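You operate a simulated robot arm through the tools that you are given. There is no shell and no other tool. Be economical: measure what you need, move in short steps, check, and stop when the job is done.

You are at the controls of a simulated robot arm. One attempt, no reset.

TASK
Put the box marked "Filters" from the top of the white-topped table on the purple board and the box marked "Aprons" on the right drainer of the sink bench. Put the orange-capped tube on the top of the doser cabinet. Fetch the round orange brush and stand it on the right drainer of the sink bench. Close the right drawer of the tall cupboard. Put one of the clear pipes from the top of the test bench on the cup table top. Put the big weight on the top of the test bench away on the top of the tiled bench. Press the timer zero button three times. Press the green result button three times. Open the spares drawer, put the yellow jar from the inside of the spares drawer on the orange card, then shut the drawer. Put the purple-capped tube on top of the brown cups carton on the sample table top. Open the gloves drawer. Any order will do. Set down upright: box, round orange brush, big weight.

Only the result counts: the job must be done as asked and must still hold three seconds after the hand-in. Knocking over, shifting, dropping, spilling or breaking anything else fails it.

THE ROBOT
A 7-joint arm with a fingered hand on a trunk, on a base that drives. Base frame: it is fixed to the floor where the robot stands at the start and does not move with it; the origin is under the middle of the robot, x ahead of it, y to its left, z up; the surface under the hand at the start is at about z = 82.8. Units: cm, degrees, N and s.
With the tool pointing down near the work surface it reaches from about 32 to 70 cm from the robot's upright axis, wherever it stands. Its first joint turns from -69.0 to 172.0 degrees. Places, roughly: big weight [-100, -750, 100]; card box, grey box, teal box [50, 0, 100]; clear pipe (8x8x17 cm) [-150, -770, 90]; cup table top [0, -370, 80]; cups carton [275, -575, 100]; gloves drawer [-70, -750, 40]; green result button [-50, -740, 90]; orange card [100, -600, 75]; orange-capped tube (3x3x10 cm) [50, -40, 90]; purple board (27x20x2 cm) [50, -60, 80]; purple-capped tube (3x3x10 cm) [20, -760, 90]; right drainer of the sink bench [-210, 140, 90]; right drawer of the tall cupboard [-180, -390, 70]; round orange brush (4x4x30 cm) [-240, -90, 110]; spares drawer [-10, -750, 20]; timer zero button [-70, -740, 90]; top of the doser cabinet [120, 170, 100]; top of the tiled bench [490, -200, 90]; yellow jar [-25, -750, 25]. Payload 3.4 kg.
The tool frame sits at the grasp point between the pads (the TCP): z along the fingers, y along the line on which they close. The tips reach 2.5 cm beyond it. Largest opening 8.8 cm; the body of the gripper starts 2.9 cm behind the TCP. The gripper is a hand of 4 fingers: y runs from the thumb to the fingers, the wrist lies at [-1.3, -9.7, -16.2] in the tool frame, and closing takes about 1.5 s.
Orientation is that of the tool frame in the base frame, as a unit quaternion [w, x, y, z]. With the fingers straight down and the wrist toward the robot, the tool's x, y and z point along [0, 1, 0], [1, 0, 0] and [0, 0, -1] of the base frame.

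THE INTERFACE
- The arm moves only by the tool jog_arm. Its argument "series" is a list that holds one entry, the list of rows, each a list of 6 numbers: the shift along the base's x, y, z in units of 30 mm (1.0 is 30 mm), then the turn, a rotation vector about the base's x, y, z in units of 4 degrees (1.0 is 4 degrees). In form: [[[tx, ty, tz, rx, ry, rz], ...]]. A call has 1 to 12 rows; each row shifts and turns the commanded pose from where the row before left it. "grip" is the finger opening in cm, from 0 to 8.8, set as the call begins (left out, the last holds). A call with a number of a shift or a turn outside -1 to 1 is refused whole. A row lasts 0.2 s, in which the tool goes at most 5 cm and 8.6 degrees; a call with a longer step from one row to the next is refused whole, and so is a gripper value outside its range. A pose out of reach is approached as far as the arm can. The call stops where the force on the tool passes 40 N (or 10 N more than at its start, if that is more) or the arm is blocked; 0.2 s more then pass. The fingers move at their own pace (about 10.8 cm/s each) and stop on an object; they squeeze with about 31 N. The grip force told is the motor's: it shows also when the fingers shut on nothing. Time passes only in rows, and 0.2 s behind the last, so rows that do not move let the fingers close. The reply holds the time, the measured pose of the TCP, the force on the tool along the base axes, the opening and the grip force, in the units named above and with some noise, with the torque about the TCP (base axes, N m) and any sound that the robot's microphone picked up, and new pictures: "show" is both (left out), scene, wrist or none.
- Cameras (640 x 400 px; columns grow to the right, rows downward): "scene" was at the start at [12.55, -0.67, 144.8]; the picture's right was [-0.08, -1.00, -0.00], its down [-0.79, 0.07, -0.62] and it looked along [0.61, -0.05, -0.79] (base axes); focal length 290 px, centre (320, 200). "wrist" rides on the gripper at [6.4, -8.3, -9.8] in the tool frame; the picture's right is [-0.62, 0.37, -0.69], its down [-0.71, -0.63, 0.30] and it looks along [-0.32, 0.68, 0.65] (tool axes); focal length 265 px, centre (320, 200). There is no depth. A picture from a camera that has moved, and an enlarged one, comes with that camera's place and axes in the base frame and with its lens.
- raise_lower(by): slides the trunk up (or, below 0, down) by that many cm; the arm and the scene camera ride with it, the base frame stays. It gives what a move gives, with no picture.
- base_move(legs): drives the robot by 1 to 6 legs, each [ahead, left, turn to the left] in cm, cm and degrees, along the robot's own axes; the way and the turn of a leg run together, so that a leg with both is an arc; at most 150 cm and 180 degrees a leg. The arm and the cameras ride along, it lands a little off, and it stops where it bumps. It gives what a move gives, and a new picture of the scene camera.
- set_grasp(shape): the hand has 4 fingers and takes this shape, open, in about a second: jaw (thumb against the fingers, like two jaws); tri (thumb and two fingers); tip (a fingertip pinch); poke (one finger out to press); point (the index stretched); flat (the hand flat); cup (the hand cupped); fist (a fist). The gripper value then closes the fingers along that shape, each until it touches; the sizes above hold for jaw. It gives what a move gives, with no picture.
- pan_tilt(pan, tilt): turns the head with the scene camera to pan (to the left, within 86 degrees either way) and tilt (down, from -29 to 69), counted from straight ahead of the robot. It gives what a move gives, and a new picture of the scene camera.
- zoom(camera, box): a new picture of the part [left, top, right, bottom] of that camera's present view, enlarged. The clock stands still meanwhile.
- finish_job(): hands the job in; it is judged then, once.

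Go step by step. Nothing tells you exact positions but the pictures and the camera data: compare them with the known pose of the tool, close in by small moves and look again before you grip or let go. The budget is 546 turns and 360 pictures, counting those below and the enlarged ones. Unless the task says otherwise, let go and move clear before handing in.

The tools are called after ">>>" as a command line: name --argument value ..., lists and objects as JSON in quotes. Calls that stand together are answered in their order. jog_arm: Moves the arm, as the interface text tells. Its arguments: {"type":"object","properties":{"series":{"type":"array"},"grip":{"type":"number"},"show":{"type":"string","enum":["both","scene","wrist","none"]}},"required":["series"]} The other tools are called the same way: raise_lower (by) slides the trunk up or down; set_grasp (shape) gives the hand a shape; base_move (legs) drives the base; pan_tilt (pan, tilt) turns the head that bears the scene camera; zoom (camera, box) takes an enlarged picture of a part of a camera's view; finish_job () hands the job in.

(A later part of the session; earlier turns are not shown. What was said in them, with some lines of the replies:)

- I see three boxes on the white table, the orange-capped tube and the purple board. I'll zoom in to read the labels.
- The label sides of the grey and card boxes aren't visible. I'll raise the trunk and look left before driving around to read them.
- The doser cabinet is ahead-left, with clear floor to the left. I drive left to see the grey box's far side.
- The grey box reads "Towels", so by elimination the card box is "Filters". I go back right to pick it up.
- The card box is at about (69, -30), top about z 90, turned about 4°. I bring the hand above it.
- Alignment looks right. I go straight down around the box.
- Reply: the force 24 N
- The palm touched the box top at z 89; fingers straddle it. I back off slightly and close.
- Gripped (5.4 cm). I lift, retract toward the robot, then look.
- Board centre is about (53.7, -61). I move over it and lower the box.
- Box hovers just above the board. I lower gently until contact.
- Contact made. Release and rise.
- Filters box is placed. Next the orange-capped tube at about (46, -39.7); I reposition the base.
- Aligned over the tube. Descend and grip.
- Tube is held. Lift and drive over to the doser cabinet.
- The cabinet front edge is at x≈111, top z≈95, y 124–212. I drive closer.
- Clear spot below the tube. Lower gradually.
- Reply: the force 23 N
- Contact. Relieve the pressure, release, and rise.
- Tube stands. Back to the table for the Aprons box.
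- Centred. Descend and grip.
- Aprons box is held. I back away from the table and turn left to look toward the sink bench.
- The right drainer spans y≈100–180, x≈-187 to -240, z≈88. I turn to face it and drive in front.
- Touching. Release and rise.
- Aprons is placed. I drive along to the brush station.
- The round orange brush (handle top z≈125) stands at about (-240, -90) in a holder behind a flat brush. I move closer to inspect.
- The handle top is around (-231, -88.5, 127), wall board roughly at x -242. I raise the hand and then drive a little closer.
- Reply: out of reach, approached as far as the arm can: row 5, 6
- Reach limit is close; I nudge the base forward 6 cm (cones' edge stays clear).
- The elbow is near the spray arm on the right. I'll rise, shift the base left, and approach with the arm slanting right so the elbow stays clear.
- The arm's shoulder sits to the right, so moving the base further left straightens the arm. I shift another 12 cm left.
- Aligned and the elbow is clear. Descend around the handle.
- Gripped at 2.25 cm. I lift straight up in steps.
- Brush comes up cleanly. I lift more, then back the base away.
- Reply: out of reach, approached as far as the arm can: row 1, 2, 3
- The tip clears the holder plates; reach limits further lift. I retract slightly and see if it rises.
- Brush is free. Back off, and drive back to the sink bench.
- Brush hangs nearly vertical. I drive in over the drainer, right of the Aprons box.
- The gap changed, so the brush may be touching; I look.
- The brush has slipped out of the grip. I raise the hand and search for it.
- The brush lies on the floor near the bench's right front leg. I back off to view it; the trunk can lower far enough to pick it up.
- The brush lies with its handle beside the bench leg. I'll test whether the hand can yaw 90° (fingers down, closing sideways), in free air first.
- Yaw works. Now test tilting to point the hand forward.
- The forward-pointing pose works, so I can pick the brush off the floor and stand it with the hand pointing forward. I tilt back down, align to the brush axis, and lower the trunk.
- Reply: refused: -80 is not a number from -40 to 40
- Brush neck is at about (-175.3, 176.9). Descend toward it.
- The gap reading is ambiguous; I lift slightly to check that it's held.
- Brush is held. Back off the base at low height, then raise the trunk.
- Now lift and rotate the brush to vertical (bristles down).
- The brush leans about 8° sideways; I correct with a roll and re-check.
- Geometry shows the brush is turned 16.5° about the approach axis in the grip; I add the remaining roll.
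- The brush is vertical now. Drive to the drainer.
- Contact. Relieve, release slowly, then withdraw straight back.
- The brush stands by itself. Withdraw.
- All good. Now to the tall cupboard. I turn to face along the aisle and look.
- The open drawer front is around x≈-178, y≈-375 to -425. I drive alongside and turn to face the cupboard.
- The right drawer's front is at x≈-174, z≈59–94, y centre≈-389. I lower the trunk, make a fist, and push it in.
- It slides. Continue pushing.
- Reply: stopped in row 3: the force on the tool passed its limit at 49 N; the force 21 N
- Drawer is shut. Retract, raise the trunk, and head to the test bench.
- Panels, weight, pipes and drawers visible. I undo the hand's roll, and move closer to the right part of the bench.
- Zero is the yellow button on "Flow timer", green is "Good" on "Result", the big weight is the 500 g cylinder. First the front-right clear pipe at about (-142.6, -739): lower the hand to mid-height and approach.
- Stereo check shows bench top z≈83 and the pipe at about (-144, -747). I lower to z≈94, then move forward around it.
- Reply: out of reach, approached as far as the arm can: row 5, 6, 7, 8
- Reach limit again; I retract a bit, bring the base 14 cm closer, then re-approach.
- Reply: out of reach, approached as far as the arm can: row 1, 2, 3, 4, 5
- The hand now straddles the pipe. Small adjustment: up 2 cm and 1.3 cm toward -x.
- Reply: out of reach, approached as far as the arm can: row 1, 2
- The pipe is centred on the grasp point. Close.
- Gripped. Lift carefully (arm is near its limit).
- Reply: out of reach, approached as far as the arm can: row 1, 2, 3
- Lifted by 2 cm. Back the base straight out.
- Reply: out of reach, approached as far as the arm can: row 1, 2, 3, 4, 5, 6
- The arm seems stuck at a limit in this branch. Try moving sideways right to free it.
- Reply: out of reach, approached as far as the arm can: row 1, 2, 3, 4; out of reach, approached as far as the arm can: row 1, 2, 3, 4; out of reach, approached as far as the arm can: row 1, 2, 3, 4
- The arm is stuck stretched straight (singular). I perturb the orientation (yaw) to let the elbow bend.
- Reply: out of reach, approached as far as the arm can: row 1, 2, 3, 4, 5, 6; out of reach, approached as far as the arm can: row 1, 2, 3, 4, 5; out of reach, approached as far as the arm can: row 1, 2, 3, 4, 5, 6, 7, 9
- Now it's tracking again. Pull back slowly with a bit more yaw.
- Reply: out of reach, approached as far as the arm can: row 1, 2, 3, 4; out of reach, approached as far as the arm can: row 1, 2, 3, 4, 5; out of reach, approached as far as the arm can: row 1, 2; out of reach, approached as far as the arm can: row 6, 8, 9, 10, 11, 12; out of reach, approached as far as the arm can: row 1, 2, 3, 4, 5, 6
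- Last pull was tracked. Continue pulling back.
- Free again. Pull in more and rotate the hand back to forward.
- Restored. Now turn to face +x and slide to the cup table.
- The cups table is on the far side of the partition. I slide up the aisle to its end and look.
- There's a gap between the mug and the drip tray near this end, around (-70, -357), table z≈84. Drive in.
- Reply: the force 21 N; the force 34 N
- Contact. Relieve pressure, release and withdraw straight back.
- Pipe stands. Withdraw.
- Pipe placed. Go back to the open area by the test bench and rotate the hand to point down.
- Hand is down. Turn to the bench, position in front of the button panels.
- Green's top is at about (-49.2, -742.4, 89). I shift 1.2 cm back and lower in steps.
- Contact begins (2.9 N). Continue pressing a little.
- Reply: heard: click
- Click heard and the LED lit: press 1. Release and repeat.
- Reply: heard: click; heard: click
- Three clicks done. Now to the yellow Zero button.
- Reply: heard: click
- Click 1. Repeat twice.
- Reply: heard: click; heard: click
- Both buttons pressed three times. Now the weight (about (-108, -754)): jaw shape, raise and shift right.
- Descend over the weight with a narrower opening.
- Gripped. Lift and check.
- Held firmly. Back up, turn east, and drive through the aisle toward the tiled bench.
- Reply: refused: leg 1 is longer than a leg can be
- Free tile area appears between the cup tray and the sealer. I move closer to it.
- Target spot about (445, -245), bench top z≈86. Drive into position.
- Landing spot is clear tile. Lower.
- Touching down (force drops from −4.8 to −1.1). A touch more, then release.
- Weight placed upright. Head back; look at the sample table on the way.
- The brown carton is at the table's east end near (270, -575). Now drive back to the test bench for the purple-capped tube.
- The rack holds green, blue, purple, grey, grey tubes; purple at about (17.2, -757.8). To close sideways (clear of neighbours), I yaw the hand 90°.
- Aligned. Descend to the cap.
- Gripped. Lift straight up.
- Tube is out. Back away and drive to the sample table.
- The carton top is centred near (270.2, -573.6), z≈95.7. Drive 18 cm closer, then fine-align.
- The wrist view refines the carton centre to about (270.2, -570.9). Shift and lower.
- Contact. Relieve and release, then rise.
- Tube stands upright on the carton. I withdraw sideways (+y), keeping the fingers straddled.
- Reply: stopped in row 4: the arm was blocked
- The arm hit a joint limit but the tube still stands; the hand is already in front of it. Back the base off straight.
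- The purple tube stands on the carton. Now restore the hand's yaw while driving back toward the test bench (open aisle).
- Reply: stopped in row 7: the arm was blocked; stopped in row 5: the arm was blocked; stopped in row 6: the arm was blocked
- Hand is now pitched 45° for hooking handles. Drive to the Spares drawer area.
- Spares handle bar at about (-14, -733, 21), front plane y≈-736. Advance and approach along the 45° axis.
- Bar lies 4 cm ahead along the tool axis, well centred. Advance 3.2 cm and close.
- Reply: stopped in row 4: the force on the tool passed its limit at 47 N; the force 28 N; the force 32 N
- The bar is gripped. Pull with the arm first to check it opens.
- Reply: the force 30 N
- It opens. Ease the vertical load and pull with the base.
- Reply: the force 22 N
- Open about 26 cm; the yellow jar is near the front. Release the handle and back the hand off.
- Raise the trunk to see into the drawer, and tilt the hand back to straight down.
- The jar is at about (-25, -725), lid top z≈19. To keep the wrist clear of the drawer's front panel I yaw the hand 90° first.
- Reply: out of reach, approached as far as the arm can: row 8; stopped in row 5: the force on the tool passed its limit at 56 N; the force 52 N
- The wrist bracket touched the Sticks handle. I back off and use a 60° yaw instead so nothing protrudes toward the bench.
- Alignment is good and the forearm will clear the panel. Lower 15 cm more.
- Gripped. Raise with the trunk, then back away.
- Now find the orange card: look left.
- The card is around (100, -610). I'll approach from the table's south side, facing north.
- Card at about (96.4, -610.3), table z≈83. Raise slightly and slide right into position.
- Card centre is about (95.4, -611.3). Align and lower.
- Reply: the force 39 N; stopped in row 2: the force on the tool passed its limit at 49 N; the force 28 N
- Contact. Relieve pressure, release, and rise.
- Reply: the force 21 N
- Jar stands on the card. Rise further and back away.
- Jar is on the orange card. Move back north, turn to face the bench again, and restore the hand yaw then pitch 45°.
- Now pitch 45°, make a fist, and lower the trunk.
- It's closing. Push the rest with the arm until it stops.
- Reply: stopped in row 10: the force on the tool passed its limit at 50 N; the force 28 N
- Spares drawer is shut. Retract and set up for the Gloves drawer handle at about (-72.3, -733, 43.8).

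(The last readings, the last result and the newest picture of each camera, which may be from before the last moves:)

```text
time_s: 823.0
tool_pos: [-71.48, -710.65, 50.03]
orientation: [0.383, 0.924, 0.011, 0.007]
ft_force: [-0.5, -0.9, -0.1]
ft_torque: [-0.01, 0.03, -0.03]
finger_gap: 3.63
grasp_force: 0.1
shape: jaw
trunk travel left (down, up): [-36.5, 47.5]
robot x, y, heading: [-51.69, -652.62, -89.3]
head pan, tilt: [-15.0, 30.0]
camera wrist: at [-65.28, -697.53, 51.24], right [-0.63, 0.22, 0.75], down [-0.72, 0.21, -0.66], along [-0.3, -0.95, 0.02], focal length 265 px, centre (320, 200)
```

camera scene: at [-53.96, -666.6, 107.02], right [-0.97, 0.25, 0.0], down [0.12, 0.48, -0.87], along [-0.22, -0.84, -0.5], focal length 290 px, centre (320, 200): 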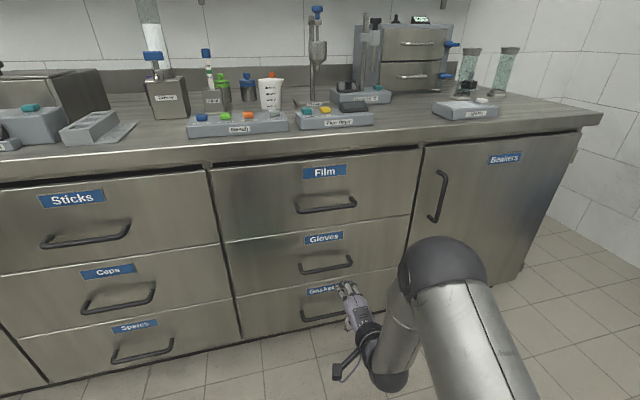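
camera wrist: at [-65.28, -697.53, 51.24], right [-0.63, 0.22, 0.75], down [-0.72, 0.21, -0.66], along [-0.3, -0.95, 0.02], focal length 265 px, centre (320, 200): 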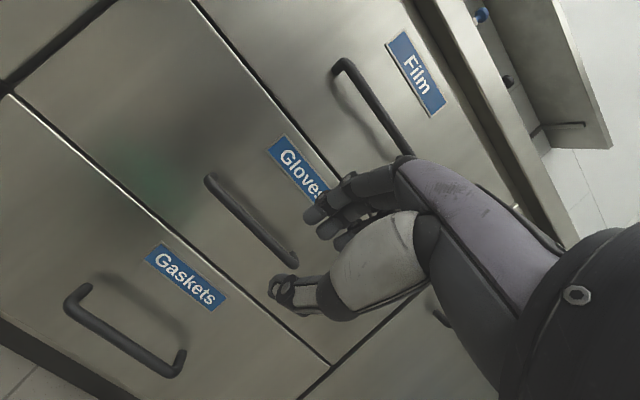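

Bar at (-72.4, -732, 43.6). Retract/raise the hand, drive forward 20 cm, then approach along the 45° axis.

>>> jog_arm --series '[[[-0.1, 0.85, 0.5, 0, 0, 0], [-0.1, 0.85, 0.5, 0, 0, 0], [-0.1, 0.85, 0.5, 0, 0, 0], [0, 0.85, 0.5, 0, 0, 0], [0, 0.83, 0.47, 0, 0, 0], [0, 0, 0, 0, 0, 0]]]' --show "none"

>>> base_move --legs '[[20, 0, 0]]'

>>> jog_arm --series '[[[0, -0.5, -0.5, 0, 0, 0], [0, -0.5, -0.5, 0, 0, 0], [0, -0.5, -0.5, 0, 0, 0], [0, -0.5, -0.5, 0, 0, 0], [0, -0.5, -0.5, 0, 0, 0], [0, 0, 0, 0, 0, 0]]]' --show "both"

```text
time_s: 824.4
tool_pos: [-72.5, -697.85, 57.46]
orientation: [0.384, 0.923, 0.01, 0.007]
ft_force: [-0.2, 0.3, 0.3]
ft_torque: [0.04, 0.02, 0.02]
finger_gap: 3.64
grasp_force: 0.2
shape: jaw
trunk travel left (down, up): [-36.5, 47.5]
robot x, y, heading: [-51.67, -652.89, -89.3]
head pan, tilt: [-15.0, 30.0]
```

```text
time_s: 826.0
tool_pos: [-72.19, -717.91, 57.46]
orientation: [0.383, 0.924, 0.011, 0.007]
ft_force: [0.7, 0.0, 0.2]
ft_torque: [-0.02, 0.0, -0.01]
finger_gap: 3.62
grasp_force: 0.0
shape: jaw
trunk travel left (down, up): [-36.5, 47.5]
robot x, y, heading: [-51.67, -673.05, -89.5]
head pan, tilt: [-15.0, 30.0]
camera scene: at [-53.74, -686.59, 107.02], right [-0.97, 0.25, 0.0], down [0.12, 0.48, -0.87], along [-0.21, -0.84, -0.5], focal length 290 px, centre (320, 200)
```

scene: 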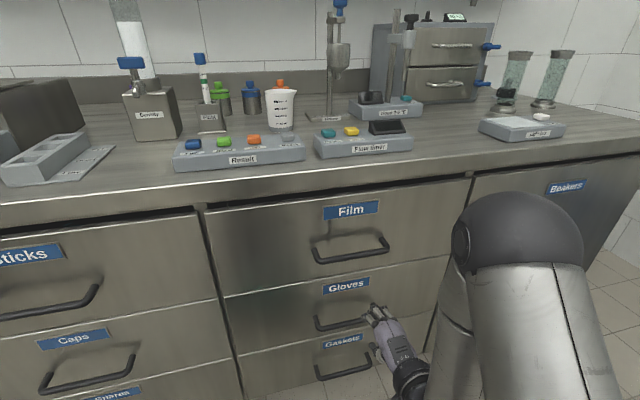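

```text
time_s: 827.4
tool_pos: [-72.09, -725.31, 49.88]
orientation: [0.383, 0.924, 0.011, 0.007]
ft_force: [0.3, 0.0, 0.1]
ft_torque: [0.03, -0.01, -0.03]
finger_gap: 3.62
grasp_force: 0.1
shape: jaw
trunk travel left (down, up): [-36.5, 47.5]
robot x, y, heading: [-51.83, -672.38, -89.2]
head pan, tilt: [-15.0, 30.0]
camera scene: at [-53.74, -686.58, 107.02], right [-0.97, 0.25, 0.0], down [0.12, 0.48, -0.87], along [-0.21, -0.84, -0.5], focal length 290 px, centre (320, 200)
camera wrist: at [-65.98, -712.3, 51.14], right [-0.63, 0.22, 0.75], down [-0.72, 0.21, -0.66], along [-0.3, -0.95, 0.02], focal length 265 px, centre (320, 200)
```

scene: 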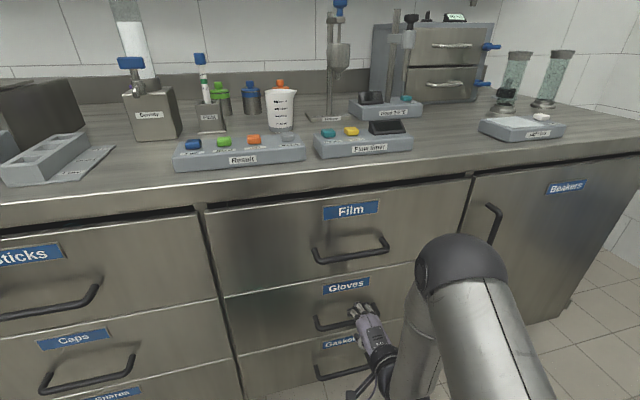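
wrist: 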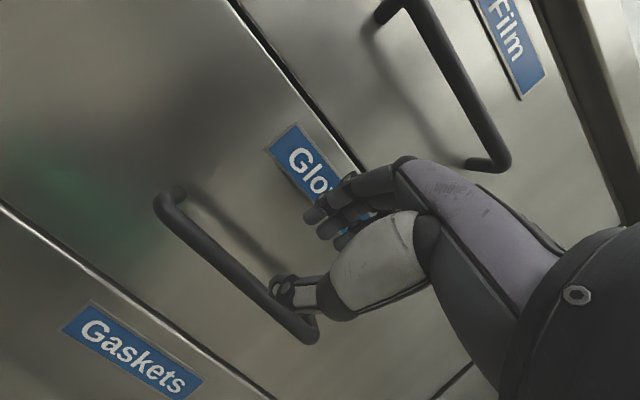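

Same picture as with the Spares handle. Repeat that approach.

>>> jog_arm --series '[[[0, -0.2, 0.2, 0, 0, 0], [0, -0.35, -0.35, 0, 0, 0], [0, -0.35, -0.35, 0, 0, 0], [0, -0.35, -0.35, 0, 0, 0], [0, -0.35, -0.35, 0, 0, 0], [0, -0.25, -0.25, 0, 0, 0], [0, -0.25, -0.25, 0, 0, 0], [0, -0.2, -0.2, 0, 0, 0], [0, 0, 0, 0, 0, 0]]]' --show "wrist"

```text
time_s: 829.4
tool_pos: [-72.18, -731.96, 44.51]
orientation: [0.384, 0.923, 0.011, 0.006]
ft_force: [0.7, 35.0, 11.6]
ft_torque: [-0.76, 0.07, -0.29]
finger_gap: 3.29
grasp_force: 0.0
shape: jaw
trunk travel left (down, up): [-36.5, 47.5]
robot x, y, heading: [-51.5, -673.07, -89.3]
head pan, tilt: [-15.0, 30.0]
camera wrist: at [-65.98, -718.91, 45.58], right [-0.63, 0.22, 0.75], down [-0.72, 0.21, -0.66], along [-0.3, -0.95, 0.02], focal length 265 px, centre (320, 200)
```

wrist: 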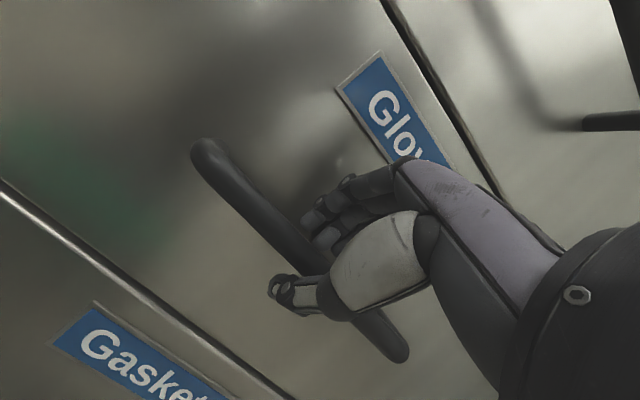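

Bar is between thumb and fingers. Close and pull.

>>> jog_arm --series '[[[0, 0, 0, 0, 0, 0], [0, 0, 0, 0, 0, 0], [0, 0, 0, 0, 0, 0], [0, 0, 0, 0, 0, 0], [0, 0, 0, 0, 0, 0]]]' --grip 0 --show "none"

>>> jog_arm --series '[[[0, 0.3, -0.1, 0, 0, 0], [0, 0.4, 0, 0, 0, 0], [0, 0.4, 0, 0, 0, 0], [0, 0.4, 0, 0, 0, 0], [0, 0, 0, 0, 0, 0]]]' --show "both"

```text
time_s: 830.6
tool_pos: [-72.22, -732.06, 43.73]
orientation: [0.377, 0.926, 0.011, 0.007]
ft_force: [1.0, 21.2, -23.6]
ft_torque: [-0.03, 0.0, 0.01]
finger_gap: 1.74
grasp_force: 30.8
shape: jaw
trunk travel left (down, up): [-36.5, 47.5]
robot x, y, heading: [-51.31, -672.99, -89.4]
head pan, tilt: [-15.0, 30.0]
```

```text
time_s: 831.8
tool_pos: [-72.04, -727.91, 43.75]
orientation: [0.381, 0.925, 0.012, 0.008]
ft_force: [0.4, -1.7, -24.1]
ft_torque: [-0.18, 0.0, 0.04]
finger_gap: 1.42
grasp_force: 31.3
shape: jaw
trunk travel left (down, up): [-36.5, 47.5]
robot x, y, heading: [-51.44, -672.54, -89.4]
head pan, tilt: [-15.0, 30.0]
camera scene: at [-53.85, -686.9, 106.96], right [-0.97, 0.25, 0.0], down [0.13, 0.49, -0.86], along [-0.21, -0.84, -0.5], focal length 290 px, centre (320, 200)
camera wrist: at [-65.96, -714.8, 44.89], right [-0.63, 0.21, 0.75], down [-0.72, 0.21, -0.66], along [-0.3, -0.95, 0.02], focal length 265 px, centre (320, 200)
```

scene: 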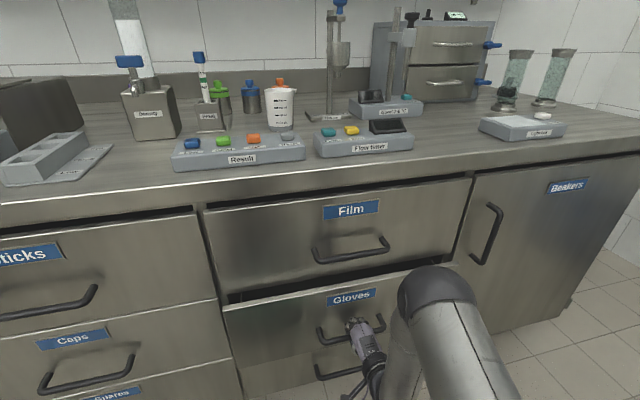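
wrist: 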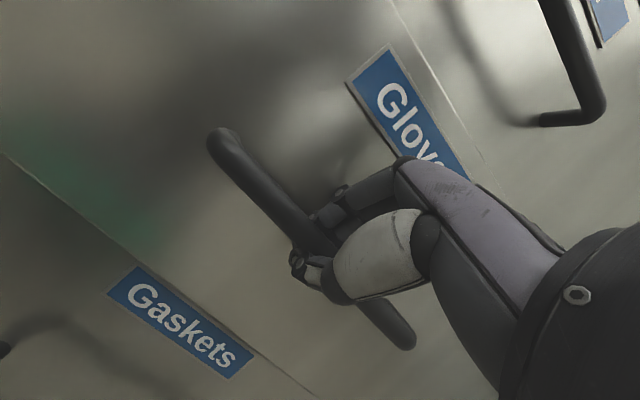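

Opening. Pull with the base.

>>> base_move --legs '[[-26, 0, 0]]'

```text
time_s: 833.6
tool_pos: [-72.35, -702.2, 43.71]
orientation: [0.381, 0.925, 0.01, 0.007]
ft_force: [5.5, 1.7, -24.2]
ft_torque: [-0.17, 0.01, -0.03]
finger_gap: 1.42
grasp_force: 31.1
shape: jaw
trunk travel left (down, up): [-36.5, 47.5]
robot x, y, heading: [-52.1, -646.79, -89.2]
head pan, tilt: [-15.0, 30.0]
camera scene: at [-54.09, -661.18, 106.97], right [-0.97, 0.25, 0.0], down [0.12, 0.49, -0.86], along [-0.21, -0.84, -0.5], focal length 290 px, centre (320, 200)
```

scene: 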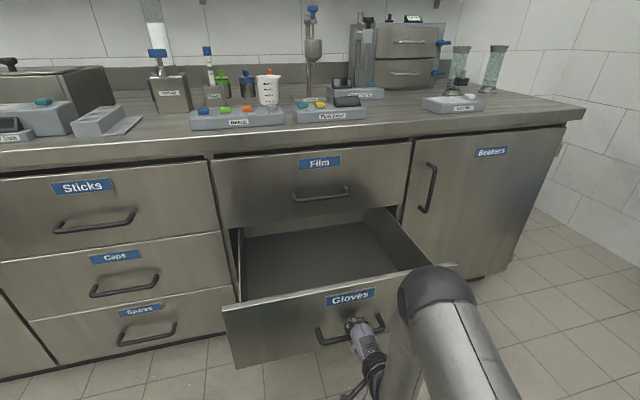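

>>> jog_arm --series '[[[0, 0.4, 0, 0, 0, 0], [0, 0.4, 0, 0, 0, 0], [0, 0.4, 0, 0, 0, 0], [0, 0.4, 0, 0, 0, 0], [0, 0.4, 0, 0, 0, 0]]]' --show "scene"

```text
time_s: 834.9
tool_pos: [-72.39, -696.1, 43.58]
orientation: [0.379, 0.925, 0.012, 0.008]
ft_force: [4.6, -1.5, -26.4]
ft_torque: [-0.11, -0.07, -0.02]
finger_gap: 1.33
grasp_force: 31.3
shape: jaw
trunk travel left (down, up): [-36.5, 47.5]
robot x, y, heading: [-51.86, -646.88, -89.2]
head pan, tilt: [-15.0, 30.0]
camera scene: at [-54.11, -661.19, 106.96], right [-0.97, 0.25, 0.0], down [0.12, 0.49, -0.86], along [-0.21, -0.84, -0.5], focal length 290 px, centre (320, 200)
```

scene: 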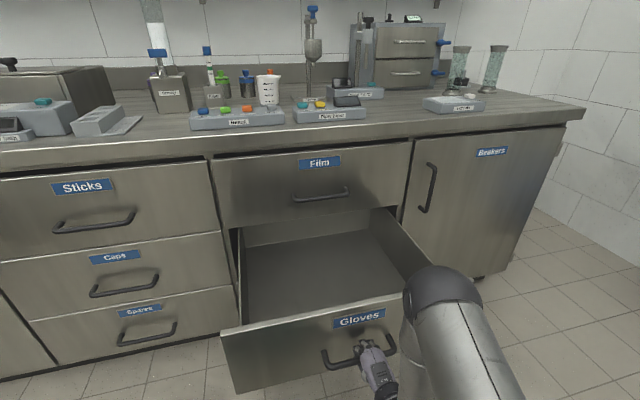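

Drawer is well open (~36 cm). Release and retreat.

>>> jog_arm --series '[[[0, 0, -0.1, 0, 0, 0], [0, 0, 0, 0, 0, 0], [0, 0, 0, 0, 0, 0], [0, 0.3, 0.3, 0, 0, 0], [0, 0.4, 0.4, 0, 0, 0], [0, 0.6, 0.6, 0, 0, 0], [0, 0.6, 0.6, 0, 0, 0], [0, 0, 0, 0, 0, 0]]]' --grip 4 --show "none"

>>> base_move --legs '[[-30, 0, 0]]'

```text
time_s: 836.6
tool_pos: [-72.35, -690.41, 49.29]
orientation: [0.382, 0.924, 0.011, 0.006]
ft_force: [0.0, 0.4, 0.9]
ft_torque: [-0.02, 0.03, 0.02]
finger_gap: 3.99
grasp_force: 0.1
shape: jaw
trunk travel left (down, up): [-36.5, 47.5]
robot x, y, heading: [-51.8, -647.55, -89.3]
head pan, tilt: [-15.0, 30.0]
```

```text
time_s: 838.7
tool_pos: [-72.83, -660.34, 49.21]
orientation: [0.383, 0.924, 0.012, 0.007]
ft_force: [0.1, -0.1, -0.5]
ft_torque: [-0.02, 0.0, -0.03]
finger_gap: 3.99
grasp_force: 0.0
shape: jaw
trunk travel left (down, up): [-36.5, 47.5]
robot x, y, heading: [-52.26, -617.23, -89.2]
head pan, tilt: [-15.0, 30.0]
camera scene: at [-54.36, -630.84, 107.02], right [-0.97, 0.25, 0.0], down [0.12, 0.48, -0.87], along [-0.21, -0.84, -0.5], focal length 290 px, centre (320, 200)
```

scene: 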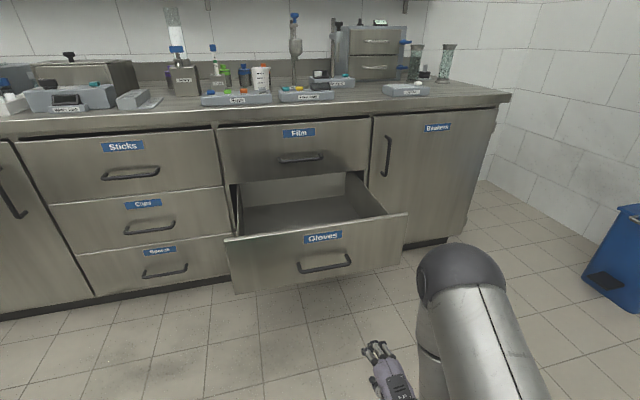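

Everything on the list looks done: Gloves drawer is open, Spares and the cupboard drawer are shut, and all the items are set down. The hand is clear, so I hand in.

>>> finish_job

```text
The job is handed in.
```

I finished every item on the list and handed the job in, but I don't know yet how it was judged. Three things could count against it:

- **Brush drop:** the round orange brush slipped out of the grip and fell to the floor once. I picked it up and stood it on the right drainer, bristles down.
- **"Filters" label:** I never saw it. I took the card box to be Filters because the other two boxes read "Aprons" and "Towels".
- **Bumped handle:** the wrist knocked the Sticks drawer handle with about 56 N while I was reaching for the jar. The drawer still looked shut afterwards.
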